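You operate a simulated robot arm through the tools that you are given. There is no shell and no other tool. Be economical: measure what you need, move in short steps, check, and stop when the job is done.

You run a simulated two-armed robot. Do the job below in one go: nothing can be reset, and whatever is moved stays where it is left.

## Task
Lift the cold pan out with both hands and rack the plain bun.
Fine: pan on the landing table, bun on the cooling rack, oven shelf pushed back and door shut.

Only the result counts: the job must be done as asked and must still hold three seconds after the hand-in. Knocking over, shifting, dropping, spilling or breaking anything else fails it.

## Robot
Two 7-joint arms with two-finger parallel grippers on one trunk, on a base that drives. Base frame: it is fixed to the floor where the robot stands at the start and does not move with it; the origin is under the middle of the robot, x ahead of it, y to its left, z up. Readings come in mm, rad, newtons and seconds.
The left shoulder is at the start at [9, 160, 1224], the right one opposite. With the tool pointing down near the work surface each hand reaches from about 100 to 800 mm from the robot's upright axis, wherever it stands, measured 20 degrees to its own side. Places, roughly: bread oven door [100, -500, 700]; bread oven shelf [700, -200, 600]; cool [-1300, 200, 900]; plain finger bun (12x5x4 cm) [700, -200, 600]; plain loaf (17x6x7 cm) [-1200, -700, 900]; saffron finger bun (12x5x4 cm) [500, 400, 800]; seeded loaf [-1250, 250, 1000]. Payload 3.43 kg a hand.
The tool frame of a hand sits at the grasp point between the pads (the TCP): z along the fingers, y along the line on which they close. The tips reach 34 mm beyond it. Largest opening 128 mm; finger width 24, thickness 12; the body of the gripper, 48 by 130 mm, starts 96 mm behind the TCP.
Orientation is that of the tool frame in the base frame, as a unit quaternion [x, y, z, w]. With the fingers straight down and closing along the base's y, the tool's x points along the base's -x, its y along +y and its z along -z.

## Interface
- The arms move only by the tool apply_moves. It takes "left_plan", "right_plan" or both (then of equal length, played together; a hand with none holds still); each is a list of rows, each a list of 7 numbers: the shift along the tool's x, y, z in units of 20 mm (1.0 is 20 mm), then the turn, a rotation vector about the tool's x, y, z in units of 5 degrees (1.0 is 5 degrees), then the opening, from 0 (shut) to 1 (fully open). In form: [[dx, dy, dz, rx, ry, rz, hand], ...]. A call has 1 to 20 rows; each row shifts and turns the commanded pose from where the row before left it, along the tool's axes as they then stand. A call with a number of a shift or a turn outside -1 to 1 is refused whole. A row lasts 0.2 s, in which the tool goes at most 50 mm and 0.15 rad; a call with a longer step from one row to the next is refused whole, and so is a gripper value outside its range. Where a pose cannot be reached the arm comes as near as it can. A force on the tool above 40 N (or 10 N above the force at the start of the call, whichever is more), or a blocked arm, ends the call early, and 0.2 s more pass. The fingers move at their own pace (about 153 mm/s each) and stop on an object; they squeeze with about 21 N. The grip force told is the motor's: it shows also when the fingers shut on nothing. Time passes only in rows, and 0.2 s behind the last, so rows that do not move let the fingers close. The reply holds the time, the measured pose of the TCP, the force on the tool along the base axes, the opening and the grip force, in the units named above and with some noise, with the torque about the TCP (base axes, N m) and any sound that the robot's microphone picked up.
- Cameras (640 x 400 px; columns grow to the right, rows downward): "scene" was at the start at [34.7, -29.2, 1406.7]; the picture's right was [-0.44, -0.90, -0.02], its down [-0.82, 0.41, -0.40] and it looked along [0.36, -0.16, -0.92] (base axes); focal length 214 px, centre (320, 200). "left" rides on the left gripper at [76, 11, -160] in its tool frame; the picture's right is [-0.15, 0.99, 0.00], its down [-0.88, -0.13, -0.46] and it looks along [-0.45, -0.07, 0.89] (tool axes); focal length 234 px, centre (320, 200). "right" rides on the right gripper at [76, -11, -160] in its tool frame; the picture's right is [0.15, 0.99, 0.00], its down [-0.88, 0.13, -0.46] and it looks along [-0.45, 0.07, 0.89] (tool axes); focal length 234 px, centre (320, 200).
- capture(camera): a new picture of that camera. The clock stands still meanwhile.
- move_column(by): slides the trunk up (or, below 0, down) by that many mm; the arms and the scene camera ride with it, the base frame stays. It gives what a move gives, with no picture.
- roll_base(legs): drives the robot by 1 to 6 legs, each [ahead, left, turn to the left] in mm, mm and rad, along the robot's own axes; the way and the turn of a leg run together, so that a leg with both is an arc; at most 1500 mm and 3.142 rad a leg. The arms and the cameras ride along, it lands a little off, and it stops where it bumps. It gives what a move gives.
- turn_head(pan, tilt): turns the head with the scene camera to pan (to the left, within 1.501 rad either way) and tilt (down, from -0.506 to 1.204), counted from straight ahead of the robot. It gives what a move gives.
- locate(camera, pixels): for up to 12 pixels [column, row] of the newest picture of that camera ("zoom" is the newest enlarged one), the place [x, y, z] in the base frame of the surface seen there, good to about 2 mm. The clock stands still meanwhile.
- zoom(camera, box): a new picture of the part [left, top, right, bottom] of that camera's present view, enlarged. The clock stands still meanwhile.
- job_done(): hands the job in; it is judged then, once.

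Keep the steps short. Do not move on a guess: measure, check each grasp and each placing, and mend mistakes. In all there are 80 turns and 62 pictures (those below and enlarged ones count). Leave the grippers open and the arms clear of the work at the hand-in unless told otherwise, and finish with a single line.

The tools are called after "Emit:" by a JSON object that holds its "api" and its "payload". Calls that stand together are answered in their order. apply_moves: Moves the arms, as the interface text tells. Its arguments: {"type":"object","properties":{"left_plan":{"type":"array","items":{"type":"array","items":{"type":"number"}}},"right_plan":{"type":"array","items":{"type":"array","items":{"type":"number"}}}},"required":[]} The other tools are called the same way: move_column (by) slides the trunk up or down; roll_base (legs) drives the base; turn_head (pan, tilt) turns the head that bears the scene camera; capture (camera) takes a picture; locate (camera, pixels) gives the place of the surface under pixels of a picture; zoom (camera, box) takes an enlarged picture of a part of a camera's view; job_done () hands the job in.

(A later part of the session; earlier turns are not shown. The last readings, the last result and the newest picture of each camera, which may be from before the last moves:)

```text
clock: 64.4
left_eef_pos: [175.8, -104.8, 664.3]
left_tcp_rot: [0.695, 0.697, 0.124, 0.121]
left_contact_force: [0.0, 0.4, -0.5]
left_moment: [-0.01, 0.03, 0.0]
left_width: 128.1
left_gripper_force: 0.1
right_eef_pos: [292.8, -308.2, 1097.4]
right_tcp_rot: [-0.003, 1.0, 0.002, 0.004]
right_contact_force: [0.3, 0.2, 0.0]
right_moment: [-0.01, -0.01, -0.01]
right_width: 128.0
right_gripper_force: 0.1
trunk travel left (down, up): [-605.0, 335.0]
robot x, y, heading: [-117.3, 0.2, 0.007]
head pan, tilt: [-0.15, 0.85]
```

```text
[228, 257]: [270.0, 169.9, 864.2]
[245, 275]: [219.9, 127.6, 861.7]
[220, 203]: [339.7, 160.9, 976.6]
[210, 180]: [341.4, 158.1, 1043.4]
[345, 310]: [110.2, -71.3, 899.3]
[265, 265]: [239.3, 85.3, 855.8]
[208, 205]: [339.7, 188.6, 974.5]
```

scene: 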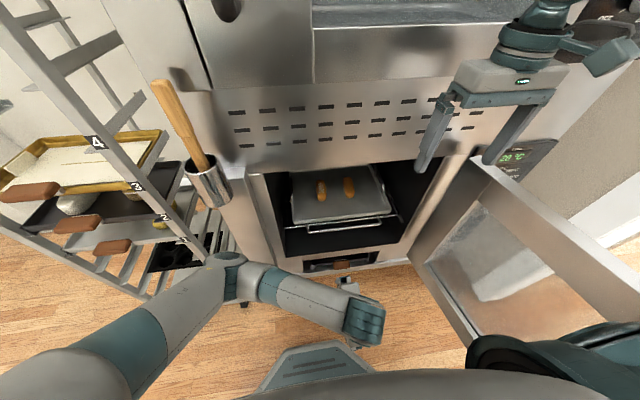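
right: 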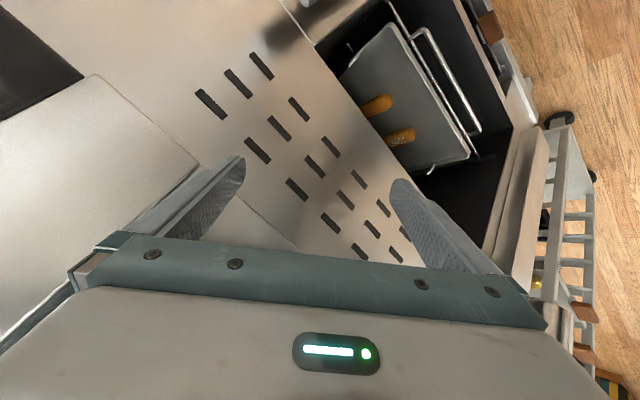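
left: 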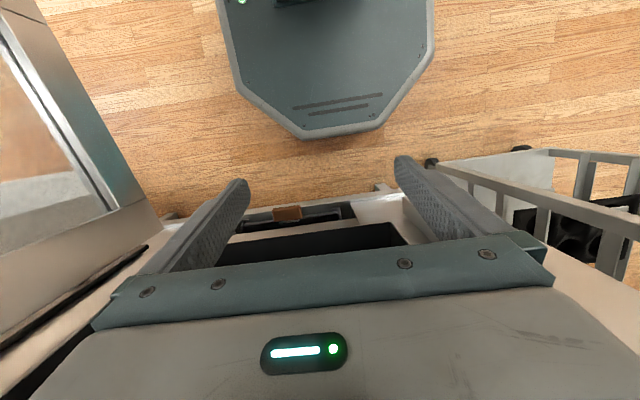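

Elbow top is 864 against a cup bottom near 970, so there is room. I extend the left hand 300 mm forward at constant height with the fingers at 30 mm.

Emit:
{"api": "apply_moves", "payload": {"left_plan": [[0, 0.938, 0.344, 0, 0, 0, 0.25], [0, 0.938, 0.344, 0, 0, 0, 0.25], [0, 0.938, 0.344, 0, 0, 0, 0.25], [0, 0.938, 0.344, 0, 0, 0, 0.25], [0, 0.938, 0.344, 0, 0, 0, 0.25], [0, 0.938, 0.344, 0, 0, 0, 0.25], [0, 0.938, 0.344, 0, 0, 0, 0.25], [0, 0.938, 0.344, 0, 0, 0, 0.25], [0, 0.938, 0.344, 0, 0, 0, 0.25], [0, 0.938, 0.344, 0, 0, 0, 0.25], [0, 0.938, 0.344, 0, 0, 0, 0.25], [0, 0.938, 0.344, 0, 0, 0, 0.25], [0, 0.938, 0.344, 0, 0, 0, 0.25], [0, 0.938, 0.344, 0, 0, 0, 0.25]]}}

Emit:
{"api": "capture", "payload": {"camera": "left"}}

```text
clock: 67.4
left_eef_pos: [455.0, -104.8, 663.5]
left_tcp_rot: [0.696, 0.697, 0.124, 0.122]
left_contact_force: [-0.4, -0.1, 0.1]
left_moment: [0.03, -0.01, 0.0]
left_width: 32.1
left_gripper_force: 0.0
right_eef_pos: [291.8, -307.8, 1097.7]
right_tcp_rot: [-0.004, 1.0, 0.002, 0.005]
right_contact_force: [1.1, -0.2, 0.5]
right_moment: [0.03, 0.01, 0.0]
right_width: 128.0
right_gripper_force: 0.0
trunk travel left (down, up): [-605.0, 335.0]
robot x, y, heading: [-114.5, -0.2, 0.012]
head pan, tilt: [-0.15, 0.85]
```

```text
37 pictures are left
```

left: 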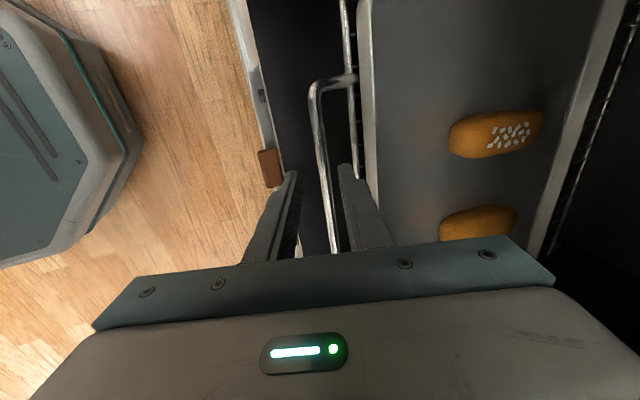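

The bar runs between the fingers in the view (fingers at columns ~285 and ~350, bar at ~325). I measure it.

Emit:
{"api": "locate", "payload": {"camera": "left", "pixels": [[325, 180], [330, 215], [318, 110], [353, 110], [355, 150], [345, 170], [372, 110], [290, 178]]}}

```text
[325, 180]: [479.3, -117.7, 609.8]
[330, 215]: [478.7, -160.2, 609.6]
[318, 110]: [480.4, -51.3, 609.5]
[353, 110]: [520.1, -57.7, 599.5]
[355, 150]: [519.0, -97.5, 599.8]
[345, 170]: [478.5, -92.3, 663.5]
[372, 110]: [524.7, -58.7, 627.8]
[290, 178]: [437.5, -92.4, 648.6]
```

Bar centre about [480, ·, 605]. Forward 20, down 47, then close on it.

Emit:
{"api": "apply_moves", "payload": {"left_plan": [[0, 0.985, 0.36, 0, 0, 0, 0.25], [0, -0.27, 0.735, 0, 0, 0, 0.25], [0, -0.27, 0.735, 0, 0, 0, 0.25], [0, -0.27, 0.735, 0, 0, 0, 0.25], [0, 0, 0, 0, 0, 0, 0], [0, 0, 0, 0, 0, 0, 0], [0, 0, 0, 0, 0, 0, 0]]}}

Emit:
{"api": "capture", "payload": {"camera": "left"}}

```text
clock: 69.0
left_eef_pos: [475.3, -103.2, 616.1]
left_tcp_rot: [0.696, 0.697, 0.124, 0.121]
left_contact_force: [-6.5, 0.3, -4.4]
left_moment: [0.46, 0.09, -0.1]
left_width: 11.6
left_gripper_force: 45.1
right_eef_pos: [292.7, -308.5, 1097.0]
right_tcp_rot: [-0.004, 1.0, 0.002, 0.005]
right_contact_force: [-0.3, 0.8, 0.0]
right_moment: [0.0, 0.03, 0.02]
right_width: 128.1
right_gripper_force: 0.1
trunk travel left (down, up): [-605.0, 335.0]
robot x, y, heading: [-115.7, 1.9, 0.008]
head pan, tilt: [-0.15, 0.85]
```

```text
36 pictures are left
```

left: 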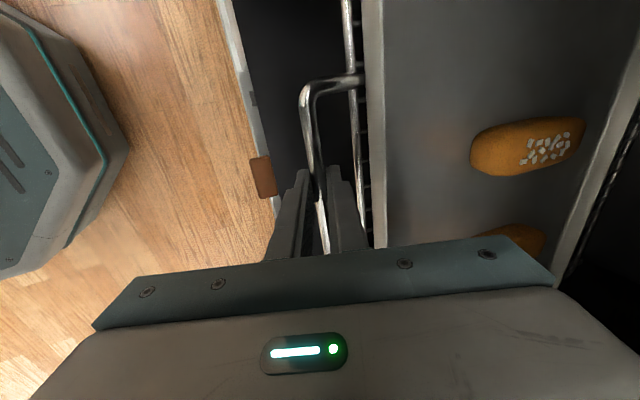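

The bar is held (11.6 mm, grip force on). I pull the shelf back 200 mm with the arm.

Emit:
{"api": "apply_moves", "payload": {"left_plan": [[0, -0.5, -0.18, 0, 0, 0, 0], [0, -0.938, -0.344, 0, 0, 0, 0], [0, -0.938, -0.344, 0, 0, 0, 0], [0, -0.938, -0.344, 0, 0, 0, 0], [0, -0.938, -0.344, 0, 0, 0, 0], [0, -0.938, -0.344, 0, 0, 0, 0], [0, -0.938, -0.344, 0, 0, 0, 0], [0, -0.938, -0.344, 0, 0, 0, 0], [0, -0.938, -0.344, 0, 0, 0, 0], [0, -0.938, -0.344, 0, 0, 0, 0], [0, -0.5, -0.18, 0, 0, 0, 0]]}}

Emit:
{"api": "capture", "payload": {"camera": "scene"}}

```text
clock: 71.4
left_eef_pos: [275.5, -103.5, 616.8]
left_tcp_rot: [0.694, 0.699, 0.124, 0.121]
left_contact_force: [0.4, -4.4, -0.6]
left_moment: [-0.38, 0.06, -0.38]
left_width: 11.5
left_gripper_force: 44.9
right_eef_pos: [293.0, -308.9, 1098.5]
right_tcp_rot: [-0.004, 1.0, 0.002, 0.005]
right_contact_force: [0.0, -0.3, 0.4]
right_moment: [0.01, 0.0, -0.03]
right_width: 128.0
right_gripper_force: 0.0
trunk travel left (down, up): [-605.0, 335.0]
robot x, y, heading: [-114.7, 1.4, 0.007]
head pan, tilt: [-0.15, 0.85]
```

```text
35 pictures are left
```

scene: 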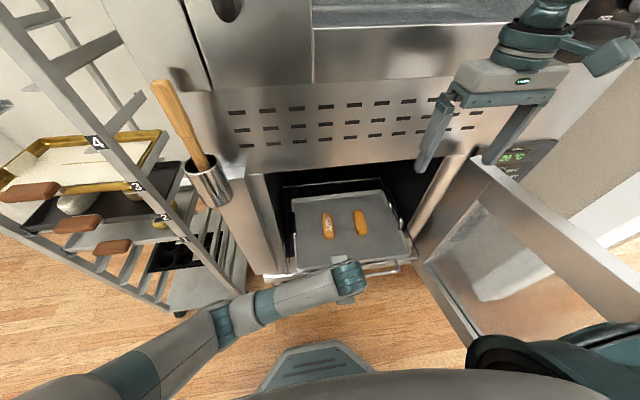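

The shelf slides well with the pan on it. Another 110 mm.

Emit:
{"api": "apply_moves", "payload": {"left_plan": [[0, -0.5, -0.18, 0, 0, 0, 0], [0, -0.938, -0.344, 0, 0, 0, 0], [0, -0.938, -0.344, 0, 0, 0, 0], [0, -0.938, -0.344, 0, 0, 0, 0], [0, -0.938, -0.344, 0, 0, 0, 0], [0, -0.7, -0.26, 0, 0, 0, 0], [0, 0, 0, 0, 0, 0, 0]]}}

Emit:
{"api": "zoom", "payload": {"camera": "scene", "box": [240, 160, 480, 310]}}

```text
clock: 73.0
left_eef_pos: [169.0, -102.8, 614.5]
left_tcp_rot: [0.695, 0.697, 0.125, 0.12]
left_contact_force: [-0.6, 6.3, -13.8]
left_moment: [0.28, 0.08, -0.12]
left_width: 11.9
left_gripper_force: 45.3
right_eef_pos: [292.5, -308.4, 1097.1]
right_tcp_rot: [-0.003, 1.0, 0.001, 0.004]
right_contact_force: [-0.1, -0.4, 1.0]
right_moment: [-0.01, 0.01, -0.04]
right_width: 127.9
right_gripper_force: 0.1
trunk travel left (down, up): [-605.0, 335.0]
robot x, y, heading: [-119.3, 1.6, 0.008]
head pan, tilt: [-0.15, 0.85]
```

```text
2.67 times, centred on (360, 235) of scene
```

zoom: 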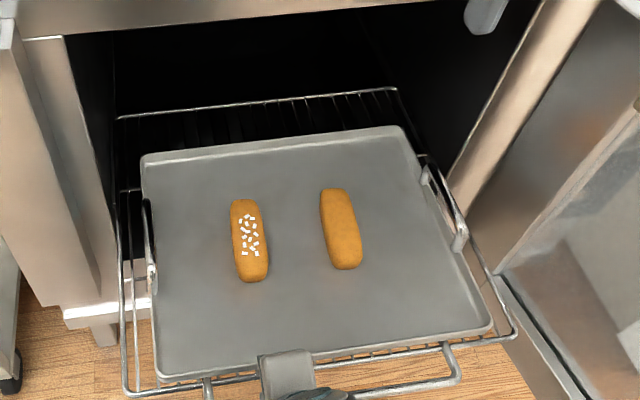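

I measure the pan, its handles and the shelf before letting go of the bar (a −14 N load suggests I check it is still supported).

Emit:
{"api": "locate", "payload": {"camera": "zoom", "pixels": [[250, 102], [121, 118], [121, 390], [515, 335], [147, 205], [152, 275], [426, 172], [461, 240], [145, 240], [443, 200], [160, 375], [400, 130]]}}

Emit:
{"api": "locate", "payload": {"camera": "zoom", "pixels": [[235, 200], [255, 280], [330, 190], [348, 265], [340, 230], [490, 325], [143, 160], [124, 270], [480, 265], [410, 250]]}}

```text
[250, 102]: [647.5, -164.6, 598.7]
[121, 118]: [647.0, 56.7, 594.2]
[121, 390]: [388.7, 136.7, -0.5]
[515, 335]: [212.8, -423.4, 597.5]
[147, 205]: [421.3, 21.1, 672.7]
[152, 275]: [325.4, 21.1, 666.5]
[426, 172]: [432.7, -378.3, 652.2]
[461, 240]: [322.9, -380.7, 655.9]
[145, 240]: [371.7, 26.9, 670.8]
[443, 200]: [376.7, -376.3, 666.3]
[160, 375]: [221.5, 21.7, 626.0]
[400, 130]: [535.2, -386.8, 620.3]
```

```text
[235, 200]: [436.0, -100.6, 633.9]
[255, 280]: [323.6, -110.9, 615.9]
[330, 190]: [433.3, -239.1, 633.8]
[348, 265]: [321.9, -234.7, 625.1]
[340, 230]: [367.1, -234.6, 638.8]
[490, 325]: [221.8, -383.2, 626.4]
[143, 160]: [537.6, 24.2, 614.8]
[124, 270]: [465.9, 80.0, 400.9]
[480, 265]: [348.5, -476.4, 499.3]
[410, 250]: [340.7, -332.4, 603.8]
```

The shelf's back edge is at x≈647, only ~160 mm within the rails, and the load on the hand hints at tipping. Test: lower the hand 6 mm and read whether the load vanishes.

Emit:
{"api": "apply_moves", "payload": {"left_plan": [[0, -0.05, 0.14, 0, 0, 0, 0], [0, -0.05, 0.14, 0, 0, 0, 0], [0, 0, 0, 0, 0, 0, 0], [0, 0, 0, 0, 0, 0, 0]]}}

```text
clock: 74.0
left_eef_pos: [170.0, -105.4, 612.8]
left_tcp_rot: [0.694, 0.698, 0.123, 0.125]
left_contact_force: [1.4, 11.3, 36.2]
left_moment: [0.16, -0.2, -0.28]
left_width: 11.8
left_gripper_force: 45.1
right_eef_pos: [291.3, -307.3, 1098.2]
right_tcp_rot: [-0.003, 1.0, 0.0, 0.005]
right_contact_force: [0.4, 0.5, -0.8]
right_moment: [0.01, 0.01, -0.01]
right_width: 127.7
right_gripper_force: 0.1
trunk travel left (down, up): [-605.0, 335.0]
robot x, y, heading: [-117.0, 2.6, 0.01]
head pan, tilt: [-0.15, 0.85]
```

The load reversed to +36 N: the shelf rests against a stop, so it is carried by its rails. I raise 4 mm back to neutral, open, and retreat along the fingers, then straighten the hand.

Emit:
{"api": "apply_moves", "payload": {"left_plan": [[0, 0.07, -0.19, 0, 0, 0, 0], [0, 0, 0, 0, 0, 0, 0], [0, 0, 0, 0, 0, 0, 0.3], [0, 0, 0, 0, 0, 0, 0.3], [0, 0, -1, 0, 0, 0, 0.3], [0, 0, -1, 0, 0, 0, 0.3], [0, 0, -1, 0, 0, 0, 0.3], [0, 0, -1, 0, 0, 0, 0.5], [0, 0, -1, 0, 0, 0, 0.5], [0, 0, -1, 0, 0, 0, 0.5], [0, 0, -1, 0, 0, 0, 0.5], [0, 0, 0, 1, 0, 0, 0.5], [0, 0, 0, 1, 0, 0, 0.5], [0, 0, 0, 1, 0, 0, 0.5], [0, 0, 0, 1, 0, 0, 0.5]]}}

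Emit:
{"api": "apply_moves", "payload": {"left_plan": [[0, 0, 0, 0, 0, -1, 0.5], [0, 0, 0, 0, 0, -1, 0.5], [0, 0, 0, 0, 0, -1, 0.5], [0, 0, 0, 0, 0, -1, 0.5], [0, 0, 0, 0, 0, -1, 0.5], [0, 0, 0, 0, 0, -1, 0.5], [0, 0, 0, 0, 0, -1, 0.5], [0, 0, 0, 0, 0, -1, 0.5], [0, 0, 0, 0, 0, -1, 0.5], [0, 0, 0, 0, 0, -1, 0.5], [0, 0, 0, 0, 0, -1, 0.5], [0, 0, 0, 0, 0, -1, 0.5], [0, 0, 0, 0, 0, -1, 0.5], [0, 0, 0, 0, 0, -1, 0.5], [0, 0, 0, 0, 0, -1, 0.5], [0, 0, 0, 0, 0, -1, 0.5], [0, 0, 0, 0, 0, -1, 0.5], [0, 0, 0, 0, 0, -1, 0.5]]}}

Emit:
{"api": "capture", "payload": {"camera": "scene"}}

```text
clock: 76.1
left_eef_pos: [140.5, -40.0, 672.2]
left_tcp_rot: [0.712, 0.67, 0.193, 0.081]
left_contact_force: [-0.4, 0.0, 0.9]
left_moment: [0.01, 0.0, 0.0]
left_width: 63.8
left_gripper_force: 0.0
right_eef_pos: [294.2, -308.1, 1098.9]
right_tcp_rot: [-0.003, 1.0, 0.001, 0.004]
right_contact_force: [0.4, -1.2, -0.3]
right_moment: [0.07, -0.06, 0.01]
right_width: 128.1
right_gripper_force: 0.1
trunk travel left (down, up): [-605.0, 335.0]
robot x, y, heading: [-115.0, -2.4, 0.009]
head pan, tilt: [-0.15, 0.85]
stopped in row 10 (left hand): the arm was blocked; the commanded pose is now the measured one
```

```text
clock: 77.6
left_eef_pos: [205.3, 2.8, 679.7]
left_tcp_rot: [0.516, 0.802, 0.247, 0.171]
left_contact_force: [-0.6, -0.6, 0.8]
left_moment: [0.07, -0.04, 0.01]
left_width: 64.0
left_gripper_force: 0.0
right_eef_pos: [294.8, -307.4, 1101.2]
right_tcp_rot: [-0.003, 1.0, 0.001, 0.004]
right_contact_force: [-1.6, -0.5, 0.8]
right_moment: [0.13, -0.16, -0.03]
right_width: 128.1
right_gripper_force: 0.0
trunk travel left (down, up): [-605.0, 335.0]
robot x, y, heading: [-116.8, -1.9, 0.008]
head pan, tilt: [-0.15, 0.85]
stopped in row 7 (left hand): the arm was blocked; the commanded pose is now the measured one
```

```text
33 pictures are left
```

scene: 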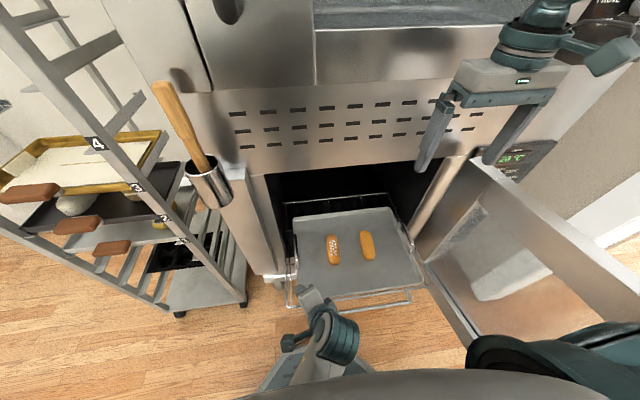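

The left arm got blocked folded close to the body; pan and shelf have not moved. I look steeply down to see it.

Emit:
{"api": "turn_head", "payload": {"pan": 0.5, "tilt": 1.2}}

Emit:
{"api": "capture", "payload": {"camera": "scene"}}

```text
clock: 78.6
left_eef_pos: [204.2, 4.1, 673.4]
left_tcp_rot: [0.518, 0.805, 0.239, 0.166]
left_contact_force: [0.2, -0.7, 0.1]
left_moment: [-0.01, 0.0, -0.04]
left_width: 63.8
left_gripper_force: 0.0
right_eef_pos: [302.2, -302.2, 1096.8]
right_tcp_rot: [-0.004, 1.0, -0.003, -0.002]
right_contact_force: [0.0, 0.0, -0.6]
right_moment: [0.01, -0.01, -0.02]
right_width: 127.8
right_gripper_force: 0.0
trunk travel left (down, up): [-605.0, 335.0]
robot x, y, heading: [-118.2, -3.6, 0.008]
head pan, tilt: [0.499, 1.201]
```

```text
32 pictures are left
```

scene: 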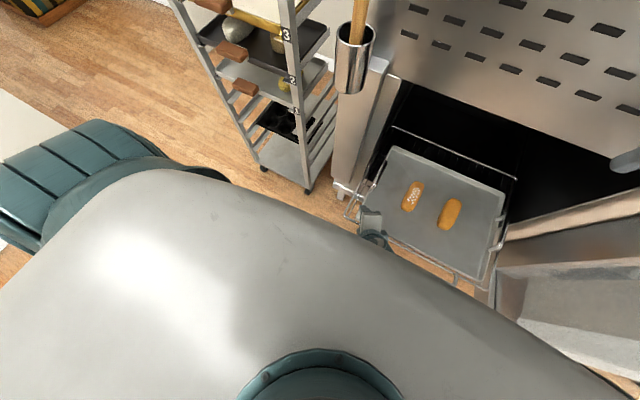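

The left forearm is tucked against the torso. I raise the trunk 120 mm to clear pan and shelf, then back the base 180 mm to have room to unfold it.

Emit:
{"api": "move_column", "payload": {"by": 120}}

Emit:
{"api": "roll_base", "payload": {"legs": [[-180, 0, 0]]}}

```text
clock: 80.1
left_eef_pos: [202.9, 4.8, 794.1]
left_tcp_rot: [0.518, 0.804, 0.24, 0.167]
left_contact_force: [0.3, -0.7, 0.0]
left_moment: [-0.01, 0.01, 0.02]
left_width: 64.1
left_gripper_force: 0.0
right_eef_pos: [300.4, -301.0, 1218.1]
right_tcp_rot: [-0.003, 1.0, -0.003, 0.0]
right_contact_force: [-0.4, -0.9, 0.6]
right_moment: [-0.01, 0.01, 0.0]
right_width: 128.1
right_gripper_force: 0.1
trunk travel left (down, up): [-725.0, 215.0]
robot x, y, heading: [-115.1, -3.0, 0.012]
head pan, tilt: [0.499, 1.201]
```

```text
clock: 81.6
left_eef_pos: [25.2, 2.7, 793.3]
left_tcp_rot: [0.517, 0.805, 0.239, 0.167]
left_contact_force: [0.8, -0.6, -0.2]
left_moment: [-0.02, 0.0, -0.01]
left_width: 64.1
left_gripper_force: 0.2
right_eef_pos: [121.8, -300.9, 1217.2]
right_tcp_rot: [-0.003, 1.0, -0.002, 0.001]
right_contact_force: [0.4, -0.8, 0.4]
right_moment: [0.01, -0.03, -0.02]
right_width: 128.2
right_gripper_force: 0.0
trunk travel left (down, up): [-725.0, 215.0]
robot x, y, heading: [-295.7, -0.8, 0.01]
head pan, tilt: [0.499, 1.201]
```

Now the left hand goes forward and out 140/60 mm to unfold.

Emit:
{"api": "apply_moves", "payload": {"left_plan": [[0, 0.79, 0.53, 0, 0, 0, 0.5], [0, 0.79, 0.53, 0, 0, 0, 0.5], [0, 0.79, 0.53, 0, 0, 0, 0.5], [0, 0.79, 0.53, 0, 0, 0, 0.5], [0, 0.79, 0.53, 0, 0, 0, 0.5], [0, 0.79, 0.53, 0, 0, 0, 0.5], [0, 0.79, 0.53, 0, 0, 0, 0.5], [0, 0.79, 0.53, 0, 0, 0, 0.5]]}}

Emit:
{"api": "turn_head", "payload": {"pan": 0.0, "tilt": 0.85}}

Emit:
{"api": "capture", "payload": {"camera": "scene"}}

```text
clock: 83.4
left_eef_pos: [149.9, 73.4, 786.4]
left_tcp_rot: [0.522, 0.8, 0.252, 0.155]
left_contact_force: [0.2, -0.2, -0.5]
left_moment: [0.01, -0.02, 0.0]
left_width: 64.1
left_gripper_force: 0.0
right_eef_pos: [112.7, -309.6, 1217.3]
right_tcp_rot: [-0.003, 1.0, 0.001, 0.004]
right_contact_force: [0.0, -0.8, -1.4]
right_moment: [0.04, 0.04, -0.03]
right_width: 128.0
right_gripper_force: 0.0
trunk travel left (down, up): [-725.0, 215.0]
robot x, y, heading: [-296.6, -4.1, 0.009]
head pan, tilt: [0.499, 1.201]
```

```text
clock: 84.3
left_eef_pos: [152.7, 73.0, 789.1]
left_tcp_rot: [0.521, 0.8, 0.253, 0.156]
left_contact_force: [-0.1, -0.7, -0.1]
left_moment: [0.02, -0.04, 0.03]
left_width: 64.2
left_gripper_force: 0.0
right_eef_pos: [111.9, -310.3, 1218.9]
right_tcp_rot: [-0.003, 1.0, 0.001, 0.005]
right_contact_force: [0.3, -0.2, 0.1]
right_moment: [0.05, 0.02, 0.01]
right_width: 128.0
right_gripper_force: 0.1
trunk travel left (down, up): [-725.0, 215.0]
robot x, y, heading: [-297.1, -0.5, 0.012]
head pan, tilt: [0.0, 0.85]
```

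```text
31 pictures are left
```

scene: 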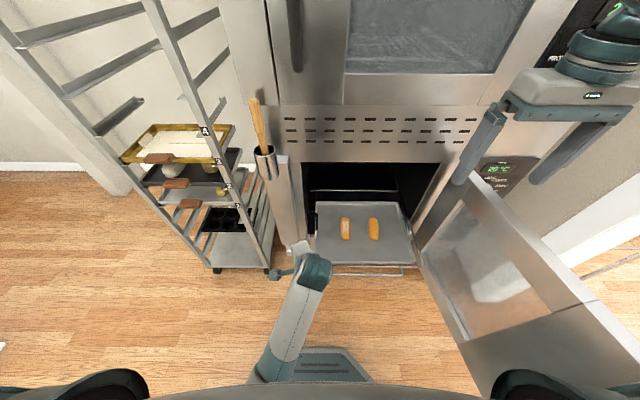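

The left elbow is now hanging down in front of the body. I rotate the left hand straight down again (about 74°) and see whether the elbow comes out.

Emit:
{"api": "apply_moves", "payload": {"left_plan": [[0, 0, 0, 0.414, 0.256, -0.853, 0.5], [0, 0, 0, 0.414, 0.256, -0.853, 0.5], [0, 0, 0, 0.414, 0.256, -0.853, 0.5], [0, 0, 0, 0.414, 0.256, -0.853, 0.5], [0, 0, 0, 0.414, 0.256, -0.853, 0.5], [0, 0, 0, 0.414, 0.256, -0.853, 0.5], [0, 0, 0, 0.414, 0.256, -0.853, 0.5], [0, 0, 0, 0.414, 0.256, -0.853, 0.5], [0, 0, 0, 0.414, 0.256, -0.853, 0.5], [0, 0, 0, 0.414, 0.256, -0.853, 0.5], [0, 0, 0, 0.414, 0.256, -0.853, 0.5], [0, 0, 0, 0.414, 0.256, -0.853, 0.5], [0, 0, 0, 0.414, 0.256, -0.853, 0.5], [0, 0, 0, 0.414, 0.256, -0.853, 0.5], [0, 0, 0, 0.414, 0.256, -0.853, 0.5]]}}

Emit:
{"api": "capture", "payload": {"camera": "scene"}}

```text
clock: 85.3
left_eef_pos: [146.9, 128.6, 768.4]
left_tcp_rot: [0.428, 0.862, 0.254, 0.096]
left_contact_force: [-0.2, 0.4, 0.2]
left_moment: [0.01, -0.02, 0.01]
left_width: 64.0
left_gripper_force: 0.1
right_eef_pos: [113.4, -310.3, 1218.3]
right_tcp_rot: [-0.003, 1.0, 0.001, 0.005]
right_contact_force: [0.2, -0.2, 0.6]
right_moment: [0.03, 0.0, -0.03]
right_width: 128.0
right_gripper_force: 0.1
trunk travel left (down, up): [-725.0, 215.0]
robot x, y, heading: [-298.2, -3.7, 0.009]
head pan, tilt: [0.0, 0.85]
stopped in row 4 (left hand): the arm was blocked; the commanded pose is now the measured one
```

```text
30 pictures are left
```

scene: 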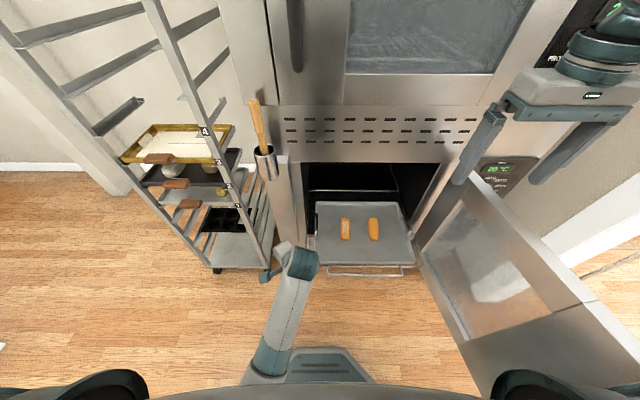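

Still self-blocked. I take the left hand well up and out to the left (+250 y, +250 z), away from torso and cup, to unfold the elbow.

Emit:
{"api": "apply_moves", "payload": {"left_plan": [[0.7, 0.855, -0.413, 0, 0, 0, 0.5], [0.7, 0.855, -0.413, 0, 0, 0, 0.5], [0.7, 0.855, -0.413, 0, 0, 0, 0.5], [0.7, 0.855, -0.413, 0, 0, 0, 0.5], [0.7, 0.855, -0.413, 0, 0, 0, 0.5], [0.7, 0.855, -0.413, 0, 0, 0, 0.5], [0.7, 0.855, -0.413, 0, 0, 0, 0.5], [0.7, 0.855, -0.413, 0, 0, 0, 0.5], [0.7, 0.855, -0.413, 0, 0, 0, 0.5], [0.7, 0.855, -0.413, 0, 0, 0, 0.5], [0.7, 0.855, -0.413, 0, 0, 0, 0.5], [0.7, 0.855, -0.413, 0, 0, 0, 0.5], [0.7, 0.855, -0.413, 0, 0, 0, 0.5], [0.7, 0.855, -0.413, 0, 0, 0, 0.5], [0.7, 0.855, -0.413, 0, 0, 0, 0.5]]}}

Emit:
{"api": "turn_head", "payload": {"pan": 0.4, "tilt": 0.85}}

Emit:
{"api": "capture", "payload": {"camera": "scene"}}

```text
clock: 87.3
left_eef_pos: [137.1, 340.1, 920.6]
left_tcp_rot: [0.429, 0.844, 0.32, 0.048]
left_contact_force: [-0.2, -1.0, 0.7]
left_moment: [-0.01, -0.01, 0.02]
left_width: 63.9
left_gripper_force: 0.0
left hand out of reach, approached as far as the arm can: row 10
right_eef_pos: [112.2, -310.1, 1218.8]
right_tcp_rot: [-0.003, 1.0, 0.001, 0.005]
right_contact_force: [-0.4, 0.0, -0.3]
right_moment: [0.0, -0.04, -0.04]
right_width: 127.8
right_gripper_force: 0.1
trunk travel left (down, up): [-725.0, 215.0]
robot x, y, heading: [-296.2, -2.1, 0.01]
head pan, tilt: [0.0, 0.85]
stopped in row 10 (left hand): the arm was blocked; the commanded pose is now the measured one
```

```text
clock: 88.2
left_eef_pos: [138.6, 339.2, 920.2]
left_tcp_rot: [0.427, 0.844, 0.32, 0.048]
left_contact_force: [0.1, -0.1, -0.1]
left_moment: [0.0, 0.03, -0.02]
left_width: 64.1
left_gripper_force: 0.0
right_eef_pos: [111.5, -310.4, 1218.5]
right_tcp_rot: [-0.004, 1.0, 0.001, 0.005]
right_contact_force: [0.1, 0.3, -1.0]
right_moment: [-0.03, -0.02, 0.04]
right_width: 127.7
right_gripper_force: 0.0
trunk travel left (down, up): [-725.0, 215.0]
robot x, y, heading: [-295.3, 0.1, 0.01]
head pan, tilt: [0.4, 0.85]
```

```text
29 pictures are left
```

scene: 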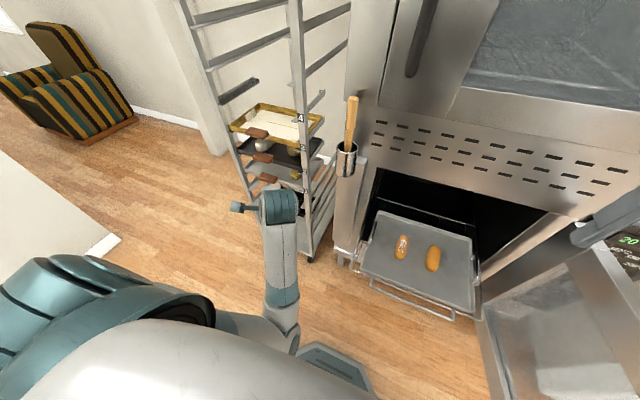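

The hand is clear at the left. Rotate it straight down from here.

Emit:
{"api": "apply_moves", "payload": {"left_plan": [[0, 0, 0, 0.597, 0.09, -0.797, 0.5], [0, 0, 0, 0.597, 0.09, -0.797, 0.5], [0, 0, 0, 0.597, 0.09, -0.797, 0.5], [0, 0, 0, 0.597, 0.09, -0.797, 0.5], [0, 0, 0, 0.597, 0.09, -0.797, 0.5], [0, 0, 0, 0.597, 0.09, -0.797, 0.5], [0, 0, 0, 0.597, 0.09, -0.797, 0.5], [0, 0, 0, 0.597, 0.09, -0.797, 0.5], [0, 0, 0, 0.597, 0.09, -0.797, 0.5], [0, 0, 0, 0.597, 0.09, -0.797, 0.5], [0, 0, 0, 0.597, 0.09, -0.797, 0.5], [0, 0, 0, 0.597, 0.09, -0.797, 0.5], [0, 0, 0, 0.597, 0.09, -0.797, 0.5]]}}

Emit:
{"api": "capture", "payload": {"camera": "scene"}}

```text
clock: 89.0
left_eef_pos: [123.5, 405.8, 934.0]
left_tcp_rot: [0.331, 0.886, 0.326, -0.005]
left_contact_force: [0.7, 0.1, -0.1]
left_moment: [-0.01, 0.0, 0.0]
left_width: 63.9
left_gripper_force: 0.1
right_eef_pos: [113.5, -309.3, 1217.8]
right_tcp_rot: [-0.003, 1.0, 0.001, 0.004]
right_contact_force: [-0.4, 0.0, 0.6]
right_moment: [-0.01, 0.0, 0.02]
right_width: 128.0
right_gripper_force: 0.0
trunk travel left (down, up): [-725.0, 215.0]
robot x, y, heading: [-294.3, 0.0, 0.009]
head pan, tilt: [0.4, 0.85]
stopped in row 3 (left hand): the arm was blocked; the commanded pose is now the measured one
```

```text
28 pictures are left
```

scene: 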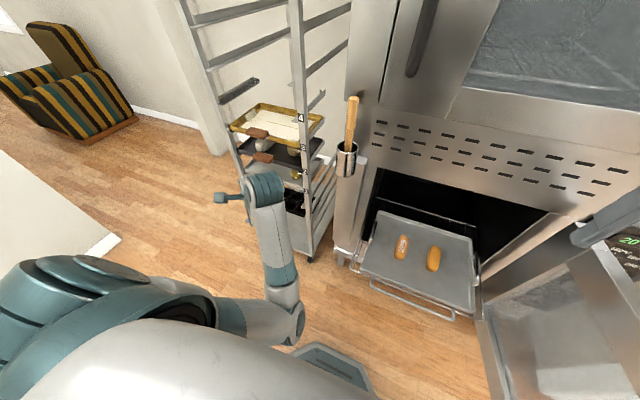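

Emit:
{"api": "locate", "payload": {"camera": "scene", "pixels": [[297, 315], [285, 290], [268, 190], [240, 320], [222, 198], [275, 240]]}}

```text
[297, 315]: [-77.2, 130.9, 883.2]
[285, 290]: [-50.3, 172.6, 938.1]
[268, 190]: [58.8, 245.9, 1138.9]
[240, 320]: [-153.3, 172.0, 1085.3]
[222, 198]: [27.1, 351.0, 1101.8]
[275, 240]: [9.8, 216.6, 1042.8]
```

The wrist is high above a low elbow, folding the wrist to its limit. I lower the hand outward (mostly along its own fingers, 210 mm) so that the forearm levels.

Emit:
{"api": "apply_moves", "payload": {"left_plan": [[-0.17, -0.18, 0.97, 0, 0, 0, 0.5], [-0.17, -0.18, 0.97, 0, 0, 0, 0.5], [-0.17, -0.18, 0.97, 0, 0, 0, 0.5], [-0.17, -0.18, 0.97, 0, 0, 0, 0.5], [-0.17, -0.18, 0.97, 0, 0, 0, 0.5], [-0.17, -0.18, 0.97, 0, 0, 0, 0.5], [-0.17, -0.18, 0.97, 0, 0, 0, 0.5], [-0.17, -0.18, 0.97, 0, 0, 0, 0.5], [-0.17, -0.18, 0.97, 0, 0, 0, 0.5], [-0.17, -0.18, 0.97, 0, 0, 0, 0.5], [-0.17, -0.18, 0.97, 0, 0, 0, 0.5]]}}

```text
clock: 91.4
left_eef_pos: [174.3, 485.7, 734.0]
left_tcp_rot: [0.331, 0.886, 0.326, -0.006]
left_contact_force: [-0.4, -0.3, 0.5]
left_moment: [0.0, -0.03, -0.01]
left_width: 63.9
left_gripper_force: 0.1
right_eef_pos: [113.2, -308.4, 1217.4]
right_tcp_rot: [-0.003, 1.0, 0.001, 0.005]
right_contact_force: [-0.1, -0.5, 0.2]
right_moment: [0.01, 0.01, -0.03]
right_width: 128.1
right_gripper_force: 0.0
trunk travel left (down, up): [-725.0, 215.0]
robot x, y, heading: [-297.7, -2.5, 0.012]
head pan, tilt: [0.4, 0.85]
```

Reached without trouble. Rotate to straight down.

Emit:
{"api": "apply_moves", "payload": {"left_plan": [[0, 0, 0, 0.7, 0, -0.715, 0.5], [0, 0, 0, 0.7, 0, -0.715, 0.5], [0, 0, 0, 0.7, 0, -0.715, 0.5], [0, 0, 0, 0.7, 0, -0.715, 0.5], [0, 0, 0, 0.7, 0, -0.715, 0.5], [0, 0, 0, 0.7, 0, -0.715, 0.5], [0, 0, 0, 0.7, 0, -0.715, 0.5], [0, 0, 0, 0.7, 0, -0.715, 0.5], [0, 0, 0, 0.7, 0, -0.715, 0.5], [0, 0, 0, 0.7, 0, -0.715, 0.5], [0, 0, 0, 0.7, 0, -0.715, 0.5]]}}

Emit:
{"api": "capture", "payload": {"camera": "scene"}}

```text
clock: 93.8
left_eef_pos: [174.7, 486.1, 735.4]
left_tcp_rot: [-0.002, 1.0, 0.004, -0.004]
left_contact_force: [-0.5, 0.1, -0.5]
left_moment: [-0.01, -0.03, 0.03]
left_width: 64.0
left_gripper_force: 0.0
right_eef_pos: [113.8, -310.8, 1217.7]
right_tcp_rot: [-0.003, 1.0, 0.003, 0.004]
right_contact_force: [0.2, -0.5, 0.1]
right_moment: [0.04, 0.04, 0.02]
right_width: 128.1
right_gripper_force: 0.0
trunk travel left (down, up): [-725.0, 215.0]
robot x, y, heading: [-295.1, -2.0, 0.009]
head pan, tilt: [0.4, 0.85]
```

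```text
27 pictures are left
```

scene: 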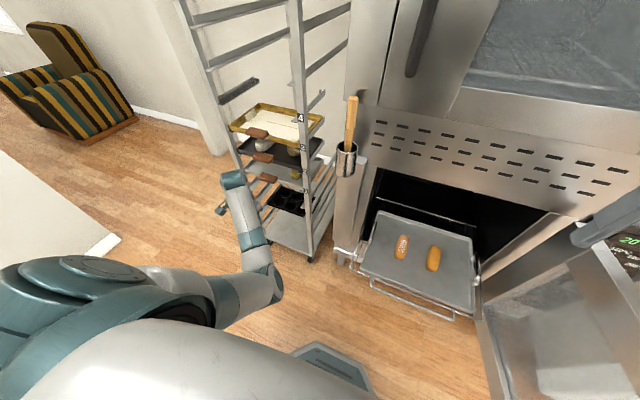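

Left hand is straight down. I bring it inward 380 mm to y≈106, keeping x≈175 (in front of the cup and shelf).

Emit:
{"api": "apply_moves", "payload": {"left_plan": [[0, -1, 0, 0, 0, 0, 0.5], [0, -1, 0, 0, 0, 0, 0.5], [0, -1, 0, 0, 0, 0, 0.5], [0, -1, 0, 0, 0, 0, 0.5], [0, -1, 0, 0, 0, 0, 0.5], [0, -1, 0, 0, 0, 0, 0.5], [0, -1, 0, 0, 0, 0, 0.5], [0, -1, 0, 0, 0, 0, 0.5], [0, -1, 0, 0, 0, 0, 0.5], [0, -1, 0, 0, 0, 0, 0.5], [0, -1, 0, 0, 0, 0, 0.5], [0, -1, 0, 0, 0, 0, 0.5], [0, -1, 0, 0, 0, 0, 0.5], [0, -1, 0, 0, 0, 0, 0.5], [0, -1, 0, 0, 0, 0, 0.5], [0, -1, 0, 0, 0, 0, 0.5], [0, -1, 0, 0, 0, 0, 0.5], [0, -1, 0, 0, 0, 0, 0.5], [0, -1, 0, 0, 0, 0, 0.5]]}}

Emit:
{"api": "turn_head", "payload": {"pan": 0.0, "tilt": 0.85}}

Emit:
{"api": "capture", "payload": {"camera": "scene"}}

```text
clock: 96.2
left_eef_pos: [179.2, 355.6, 748.2]
left_tcp_rot: [-0.021, 0.997, 0.077, 0.003]
left_contact_force: [0.0, 0.4, 0.7]
left_moment: [-0.01, 0.03, -0.02]
left_width: 63.9
left_gripper_force: 0.0
right_eef_pos: [112.8, -309.0, 1217.1]
right_tcp_rot: [-0.004, 1.0, 0.002, 0.004]
right_contact_force: [0.1, 0.3, -0.4]
right_moment: [0.04, -0.03, -0.03]
right_width: 127.6
right_gripper_force: 0.2
trunk travel left (down, up): [-725.0, 215.0]
robot x, y, heading: [-296.1, -2.9, 0.007]
head pan, tilt: [0.4, 0.85]
stopped in row 12 (left hand): the arm was blocked; the commanded pose is now the measured one
```

```text
clock: 97.1
left_eef_pos: [179.0, 355.5, 749.4]
left_tcp_rot: [-0.021, 0.997, 0.076, 0.003]
left_contact_force: [-0.9, -0.2, 0.2]
left_moment: [-0.01, 0.02, 0.02]
left_width: 63.9
left_gripper_force: 0.0
right_eef_pos: [113.1, -310.6, 1218.5]
right_tcp_rot: [-0.004, 1.0, 0.002, 0.004]
right_contact_force: [-0.3, -0.6, -0.2]
right_moment: [0.0, -0.03, 0.01]
right_width: 127.8
right_gripper_force: 0.0
trunk travel left (down, up): [-725.0, 215.0]
robot x, y, heading: [-290.0, -2.7, 0.008]
head pan, tilt: [0.0, 0.85]
```

```text
26 pictures are left
```

scene: 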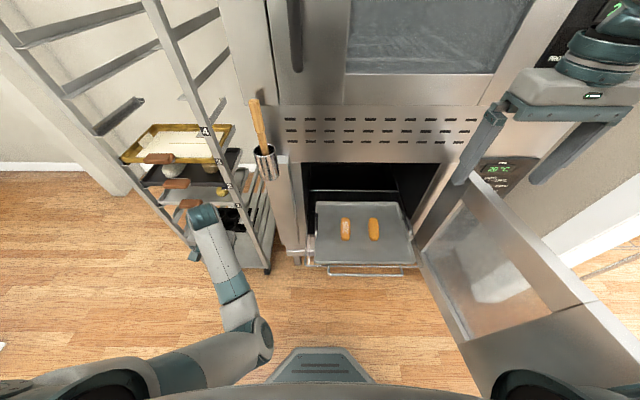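

Elbow is stuck on the inner side of its swing. I back off 300 mm and stretch the left arm forward almost straight, to be able to bring the elbow out again.

Emit:
{"api": "roll_base", "payload": {"legs": [[-300, 0, 0]]}}

Emit:
{"api": "apply_moves", "payload": {"left_plan": [[-1, 0, 0, 0.4, 0, 0, 0.5], [-1, 0, 0, 0.4, 0, 0, 0.5], [-1, 0, 0, 0.4, 0, 0, 0.5], [-1, 0, 0, 0.4, 0, 0, 0.5], [-1, 0, 0, 0.1, 0, 0, 0.5], [-1, 0, 0, 0, 0, 0, 0.5], [-1, 0, 0, 0, 0, 0, 0.5], [-1, 0, 0, 0, 0, 0, 0.5], [-1, 0, 0, 0, 0, 0, 0.5], [-1, 0, 0, 0, 0, 0, 0.5], [-1, 0, 0, 0, 0, 0, 0.5], [-1, 0, 0, 0, 0, 0, 0.5]]}}

Emit:
{"api": "apply_moves", "payload": {"left_plan": [[0, -1, 0, 0, 0, 0, 0.5], [0, -1, 0, 0, 0, 0, 0.5], [0, -1, 0, 0, 0, 0, 0.5], [0, -1, 0, 0, 0, 0, 0.5], [0, -1, 0, 0, 0, 0, 0.5], [0, -1, 0, 0, 0, 0, 0.5], [0, -1, 0, 0, 0, 0, 0.5], [0, -1, 0, 0, 0, 0, 0.5], [0, -1, 0, 0, 0, 0, 0.5], [0, -1, 0, 0, 0, 0, 0.5], [0, -1, 0, 0, 0, 0, 0.5], [0, -1, 0, 0, 0, 0, 0.5]]}}

Emit:
{"api": "capture", "payload": {"camera": "scene"}}

```text
clock: 99.1
left_eef_pos: [-121.5, 354.9, 750.2]
left_tcp_rot: [-0.023, 0.997, 0.076, 0.002]
left_contact_force: [-0.3, -0.6, 0.5]
left_moment: [0.0, -0.02, 0.0]
left_width: 63.9
left_gripper_force: 0.0
right_eef_pos: [-185.0, -311.9, 1218.0]
right_tcp_rot: [-0.005, 1.0, 0.002, 0.004]
right_contact_force: [-0.3, 0.3, 0.3]
right_moment: [-0.01, 0.02, 0.01]
right_width: 128.1
right_gripper_force: 0.1
trunk travel left (down, up): [-725.0, 215.0]
robot x, y, heading: [-594.1, -3.4, 0.012]
head pan, tilt: [0.0, 0.85]
```

```text
clock: 101.7
left_eef_pos: [119.3, 364.5, 751.6]
left_tcp_rot: [-0.023, 1.0, 0.002, 0.004]
left_contact_force: [-0.1, -0.3, -0.7]
left_moment: [-0.01, 0.04, -0.01]
left_width: 63.9
left_gripper_force: 0.1
right_eef_pos: [-184.8, -311.7, 1217.6]
right_tcp_rot: [-0.005, 1.0, 0.001, 0.005]
right_contact_force: [0.8, 0.3, -0.6]
right_moment: [-0.01, 0.0, 0.0]
right_width: 128.1
right_gripper_force: 0.1
trunk travel left (down, up): [-725.0, 215.0]
robot x, y, heading: [-595.4, -7.7, 0.008]
head pan, tilt: [0.0, 0.85]
```

```text
clock: 104.3
left_eef_pos: [128.1, 125.3, 750.4]
left_tcp_rot: [-0.024, 1.0, 0.003, 0.005]
left_contact_force: [0.4, 0.2, -0.2]
left_moment: [0.0, 0.0, 0.01]
left_width: 64.1
left_gripper_force: 0.0
right_eef_pos: [-185.3, -312.1, 1218.2]
right_tcp_rot: [-0.006, 1.0, 0.002, 0.005]
right_contact_force: [-0.3, -0.5, -0.1]
right_moment: [0.0, 0.0, -0.01]
right_width: 128.2
right_gripper_force: 0.0
trunk travel left (down, up): [-725.0, 215.0]
robot x, y, heading: [-594.2, -3.8, 0.015]
head pan, tilt: [0.0, 0.85]
```

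```text
25 pictures are left
```

scene: 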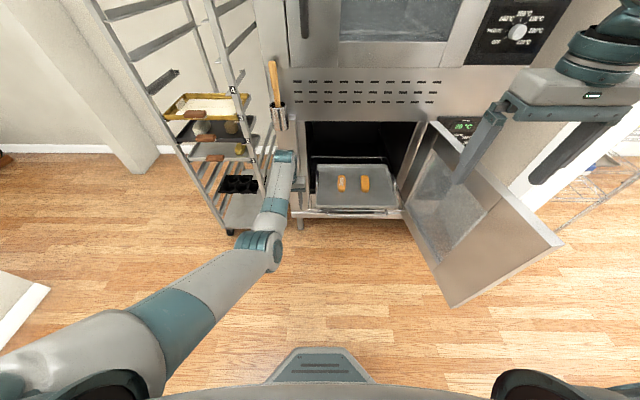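

The arm is nearly straight now. I swing it further in to y≈−75, then pull back 200 mm and check the elbow.

Emit:
{"api": "apply_moves", "payload": {"left_plan": [[0, -1, 0, 0, 0, 0, 0.5], [0, -1, 0, 0, 0, 0, 0.5], [0, -1, 0, 0, 0, 0, 0.5], [0, -1, 0, 0, 0, 0, 0.5], [0, -1, 0, 0, 0, 0, 0.5], [0, -1, 0, 0, 0, 0, 0.5], [0, -1, 0, 0, 0, 0, 0.5], [0, -1, 0, 0, 0, 0, 0.5], [0, -1, 0, 0, 0, 0, 0.5], [0, -1, 0, 0, 0, 0, 0.5], [1, 0, 0, 0, 0, 0, 0.5], [1, 0, 0, 0, 0, 0, 0.5], [1, 0, 0, 0, 0, 0, 0.5], [1, 0, 0, 0, 0, 0, 0.5], [1, 0, 0, 0, 0, 0, 0.5], [1, 0, 0, 0, 0, 0, 0.5], [1, 0, 0, 0, 0, 0, 0.5]]}}

Emit:
{"api": "capture", "payload": {"camera": "scene"}}

```text
clock: 107.8
left_eef_pos: [49.6, 30.3, 743.0]
left_tcp_rot: [-0.065, 0.996, 0.06, 0.026]
left_contact_force: [-0.1, 0.7, -0.1]
left_moment: [0.01, 0.0, 0.0]
left_width: 64.2
left_gripper_force: 0.2
left hand out of reach, approached as far as the arm can: row 10
right_eef_pos: [-185.3, -310.5, 1218.4]
right_tcp_rot: [-0.006, 1.0, 0.0, 0.004]
right_contact_force: [-0.1, 0.1, 0.6]
right_moment: [-0.01, -0.01, 0.02]
right_width: 128.1
right_gripper_force: 0.1
trunk travel left (down, up): [-725.0, 215.0]
robot x, y, heading: [-596.2, -5.7, 0.012]
head pan, tilt: [0.0, 0.85]
stopped in row 17 (left hand): the arm was blocked; the commanded pose is now the measured one
```

```text
24 pictures are left
```

scene: 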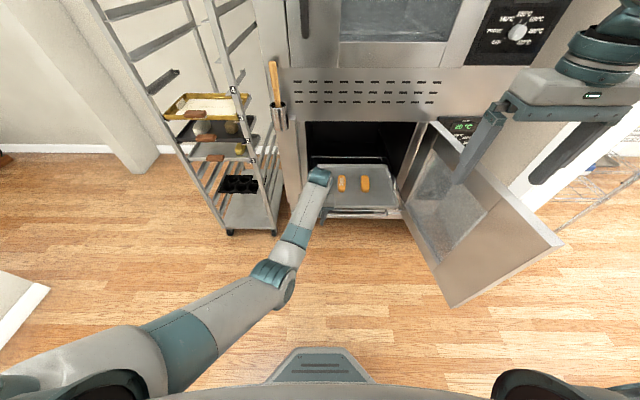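

With the arm stretched, the left hand works fine at ~650 mm ahead and ~200 mm left of the robot's axis. So I will lift the pan at arm's length with the robot centred on it (y≈−182). Left hand goes to 200 left, straight; right hand forward and down to match.

Emit:
{"api": "apply_moves", "payload": {"left_plan": [[0, 1, 0, 0.17, 0.075, 0.186, 0.5], [0, 1, 0, 0.17, 0.075, 0.186, 0.5], [0, 1, 0, 0.17, 0.075, 0.186, 0.5], [0, 1, 0, 0.17, 0.075, 0.186, 0.5], [0, 1, 0, 0.17, 0.075, 0.186, 0.5], [0, 1, 0, 0.17, 0.075, 0.186, 0.5], [0, 1, 0, 0.17, 0.075, 0.186, 0.5], [0, 1, 0, 0.17, 0.075, 0.186, 0.5], [0, 0.5, 0, 0, 0, 0, 0.5], [0, 0, 0, 0, 0, 0, 0.5], [0, 0, 0, 0, 0, 0, 0.5], [0, 0, 0, 0, 0, 0, 0.5], [0, 0, 0, 0, 0, 0, 0.5], [0, 0, 0, 0, 0, 0, 0.5], [0, 0, 0, 0, 0, 0, 0.5], [0, 0, 0, 0, 0, 0, 0.5], [0, 0, 0, 0, 0, 0, 0.5], [0, 0, 0, 0, 0, 0, 0.5]], "right_plan": [[-0.3, 0.3, 1, 0, 0, 0, 0.5], [-0.3, 0.3, 1, 0, 0, 0, 0.5], [-0.3, 0.3, 1, 0, 0, 0, 0.5], [-0.3, 0.3, 1, 0, 0, 0, 0.5], [-0.3, 0.3, 1, 0, 0, 0, 0.5], [-0.3, 0.3, 1, 0, 0, 0, 0.5], [-0.3, 0.3, 1, 0, 0, 0, 0.5], [-0.3, 0.3, 1, 0, 0, 0, 0.5], [-0.8, 0.3, 1, 0, 0, 0, 0.5], [-0.8, 0.3, 1, 0, 0, 0, 0.5], [-0.8, 0.3, 1, 0, 0, 0, 0.5], [-0.8, 0.3, 1, 0, 0, 0, 0.5], [-0.8, 0.3, 1, 0, 0, 0, 0.5], [-0.8, 0.3, 1, 0, 0, 0, 0.5], [-0.8, 0.3, 1, 0, 0, 0, 0.5], [-0.8, 0.3, 1, 0, 0, 0, 0.5], [-0.8, 0.3, 1, 0, 0, 0, 0.5], [-0.8, 0.3, 1, 0, 0, 0, 0.5]]}}

Emit:
{"api": "capture", "payload": {"camera": "scene"}}

```text
clock: 111.6
left_eef_pos: [35.6, 198.3, 754.4]
left_tcp_rot: [-0.001, 1.0, 0.0, 0.0]
left_contact_force: [0.2, 0.7, 0.0]
left_moment: [0.01, -0.01, 0.0]
left_width: 64.0
left_gripper_force: 0.1
right_eef_pos: [-16.2, -247.7, 915.3]
right_tcp_rot: [-0.006, 1.0, 0.003, 0.005]
right_contact_force: [0.3, 0.0, -0.2]
right_moment: [-0.03, -0.03, -0.03]
right_width: 64.2
right_gripper_force: 0.0
right hand out of reach, approached as far as the arm can: row 15, 16, 17, 18
trunk travel left (down, up): [-725.0, 215.0]
robot x, y, heading: [-593.5, -8.4, 0.016]
head pan, tilt: [0.0, 0.85]
```

```text
23 pictures are left
```

scene: 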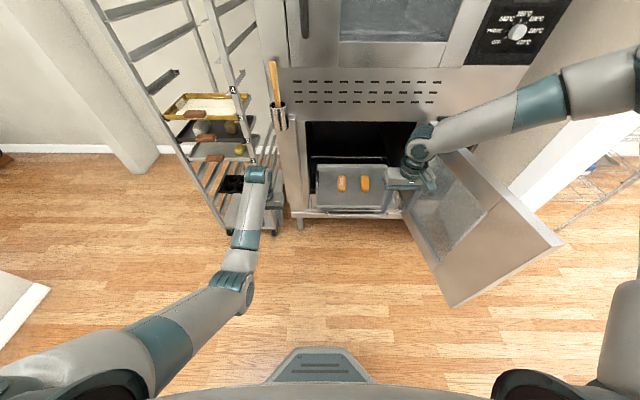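

The right hand stalled at z 915. I try down with forward and outward motion, and raise the left a little to see whether they can meet.

Emit:
{"api": "apply_moves", "payload": {"left_plan": [[0, 0, -1, 0, 0, 0, 0.5], [0, 0, -1, 0, 0, 0, 0.5], [0, 0, -1, 0, 0, 0, 0.5], [0, 0, 0, 0, 0, 0, 0.5], [0, 0, 0, 0, 0, 0, 0.5], [0, 0, 0, 0, 0, 0, 0.5], [0, 0, 0, 0, 0, 0, 0.5], [0, 0, 0, 0, 0, 0, 0.5], [0, 0, 0, 0, 0, 0, 0.5], [0, 0, 0, 0, 0, 0, 0.5]], "right_plan": [[-0.8, -0.3, 0, 0, 0, 0, 0.5], [-0.8, -0.3, 0, 0, 0, 0, 0.5], [-0.8, -0.3, 0, 0, 0, 0, 0.5], [0, 0, 1, 0, 0, 0, 0.5], [0, 0, 1, 0, 0, 0, 0.5], [0, 0, 1, 0, 0, 0, 0.5], [0, 0, 1, 0, 0, 0, 0.5], [0, 0, 1, 0, 0, 0, 0.5], [0, 0, 1, 0, 0, 0, 0.5], [0, 0, 1, 0, 0, 0, 0.5]]}}

```text
clock: 113.8
left_eef_pos: [36.3, 197.3, 812.8]
left_tcp_rot: [0.0, 1.0, 0.0, -0.001]
left_contact_force: [-0.5, 0.5, 0.4]
left_moment: [-0.01, -0.01, -0.04]
left_width: 64.2
left_gripper_force: 0.2
right_eef_pos: [-22.3, -322.1, 857.4]
right_tcp_rot: [-0.005, 1.0, 0.002, 0.004]
right_contact_force: [0.3, 0.5, -0.6]
right_moment: [-0.01, 0.01, 0.05]
right_width: 64.0
right_gripper_force: 0.1
right hand out of reach, approached as far as the arm can: row 1, 2, 3, 4, 5, 6, 7, 8, 9, 10
trunk travel left (down, up): [-725.0, 215.0]
robot x, y, heading: [-591.8, -5.5, 0.012]
head pan, tilt: [0.0, 0.85]
```

The right arm's elbow is winged high to the side. To reconfigure it safely away from the door, I turn the robot left 1.5 rad into the open area, then bring the right hand close and down.

Emit:
{"api": "roll_base", "payload": {"legs": [[0, 0, 1.5]]}}

Emit:
{"api": "apply_moves", "payload": {"right_plan": [[1, 0, 0, 0, 0, 0, 0.5], [1, 0, 0, 0, 0, 0, 0.5], [1, 0, 0, 0, 0, 0, 0.5], [1, 0, 0, 0, 0, 0, 0.5], [1, 0, 0, 0, 0, 0, 0.5], [1, 0, 0, 0, 0, 0, 0.5], [1, 0, 0, 0, 0, 0, 0.5], [1, 0, 0, 0, 0, 0, 0.5], [1, 0, 0, 0, 0, 0, 0.5], [0, 0, 1, 0, 0, 0, 0.5], [0, 0, 1, 0, 0, 0, 0.5], [0, 0, 1, 0, 0, 0, 0.5], [0, 0, 1, 0, 0, 0, 0.5], [0, 0, 1, 0, 0, 0, 0.5], [0, 0, 1, 0, 0, 0, 0.5]]}}

Emit:
{"api": "turn_head", "payload": {"pan": -0.5, "tilt": 0.8}}

Emit:
{"api": "capture", "payload": {"camera": "scene"}}

```text
clock: 117.9
left_eef_pos: [-760.3, 638.0, 814.0]
left_tcp_rot: [-0.686, 0.728, -0.001, 0.0]
left_contact_force: [0.5, 0.1, -0.3]
left_moment: [-0.01, 0.0, 0.0]
left_width: 63.9
left_gripper_force: 0.2
right_eef_pos: [-246.5, 548.4, 857.9]
right_tcp_rot: [-0.69, 0.724, 0.004, 0.003]
right_contact_force: [-0.7, 0.1, 0.1]
right_moment: [0.01, -0.02, 0.01]
right_width: 63.9
right_gripper_force: 0.0
trunk travel left (down, up): [-725.0, 215.0]
robot x, y, heading: [-594.1, -6.8, 1.526]
head pan, tilt: [0.0, 0.85]
```

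```text
clock: 121.1
left_eef_pos: [-759.6, 637.4, 814.5]
left_tcp_rot: [-0.686, 0.727, 0.0, 0.0]
left_contact_force: [-0.2, -0.4, -0.4]
left_moment: [0.02, 0.02, 0.03]
left_width: 64.0
left_gripper_force: 0.1
right_eef_pos: [-254.3, 369.8, 820.1]
right_tcp_rot: [-0.69, 0.724, 0.004, 0.003]
right_contact_force: [-0.3, 0.7, -0.5]
right_moment: [0.02, 0.02, 0.0]
right_width: 64.1
right_gripper_force: 0.1
right hand out of reach, approached as far as the arm can: row 12, 13, 14, 15
trunk travel left (down, up): [-725.0, 215.0]
robot x, y, heading: [-597.0, -3.9, 1.521]
head pan, tilt: [0.0, 0.85]
```

```text
clock: 122.0
left_eef_pos: [-760.8, 638.5, 812.9]
left_tcp_rot: [-0.686, 0.727, 0.0, 0.0]
left_contact_force: [-0.4, 0.3, -0.7]
left_moment: [0.03, 0.01, -0.02]
left_width: 64.0
left_gripper_force: 0.0
right_eef_pos: [-254.3, 370.3, 820.4]
right_tcp_rot: [-0.689, 0.724, 0.005, 0.001]
right_contact_force: [0.2, -0.6, 0.0]
right_moment: [0.02, 0.02, 0.0]
right_width: 64.1
right_gripper_force: 0.0
trunk travel left (down, up): [-725.0, 215.0]
robot x, y, heading: [-597.5, -4.0, 1.52]
head pan, tilt: [-0.499, 0.799]
```

```text
22 pictures are left
```

scene: 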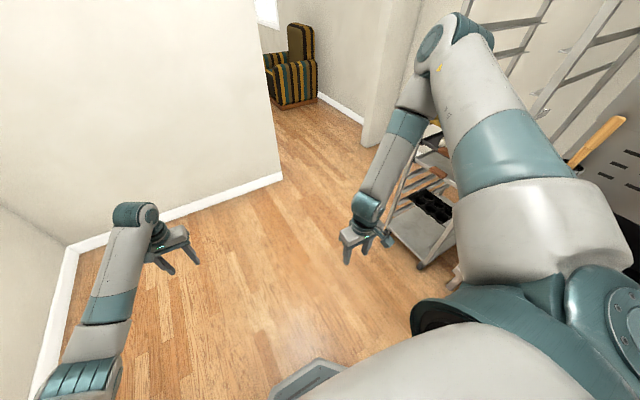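

Hand heights nearly match (left 813, right 820). I try a 20° forward pitch on the right hand, which relieves its wrist, and go forward 225 mm and in 85 mm.

Emit:
{"api": "apply_moves", "payload": {"right_plan": [[0, 0, 0, 0, -1, 0, 0.5], [0, 0, 0, 0, -1, 0, 0.5], [0, 0, 0, 0, -1, 0, 0.5], [0, 0, 0, 0, -1, 0, 0.5], [-0.885, 0.35, 0.32, 0, 0, 0, 0.5], [-0.885, 0.35, 0.32, 0, 0, 0, 0.5], [-0.885, 0.35, 0.32, 0, 0, 0, 0.5], [-0.885, 0.35, 0.32, 0, 0, 0, 0.5], [-0.885, 0.35, 0.32, 0, 0, 0, 0.5], [-0.885, 0.35, 0.32, 0, 0, 0, 0.5], [-0.885, 0.35, 0.32, 0, 0, 0, 0.5], [-0.885, 0.35, 0.32, 0, 0, 0, 0.5], [-0.885, 0.35, 0.32, 0, 0, 0, 0.5], [-0.885, 0.35, 0.32, 0, 0, 0, 0.5], [-0.885, 0.35, 0.32, 0, 0, 0, 0.5], [-0.885, 0.35, 0.32, 0, 0, 0, 0.5]]}}

```text
clock: 125.4
left_eef_pos: [-760.7, 637.9, 813.6]
left_tcp_rot: [-0.687, 0.727, 0.0, -0.001]
left_contact_force: [0.9, 1.1, -0.9]
left_moment: [0.02, -0.03, 0.0]
left_width: 63.9
left_gripper_force: 0.0
right_eef_pos: [-292.2, 590.6, 882.0]
right_tcp_rot: [-0.679, 0.713, 0.125, 0.127]
right_contact_force: [0.3, 0.1, 0.0]
right_moment: [-0.02, 0.0, 0.03]
right_width: 63.9
right_gripper_force: 0.2
right hand out of reach, approached as far as the arm can: row 1, 2, 3, 4, 11, 12, 13, 14, 15, 16
trunk travel left (down, up): [-725.0, 215.0]
robot x, y, heading: [-599.4, -4.2, 1.519]
head pan, tilt: [-0.499, 0.799]
```

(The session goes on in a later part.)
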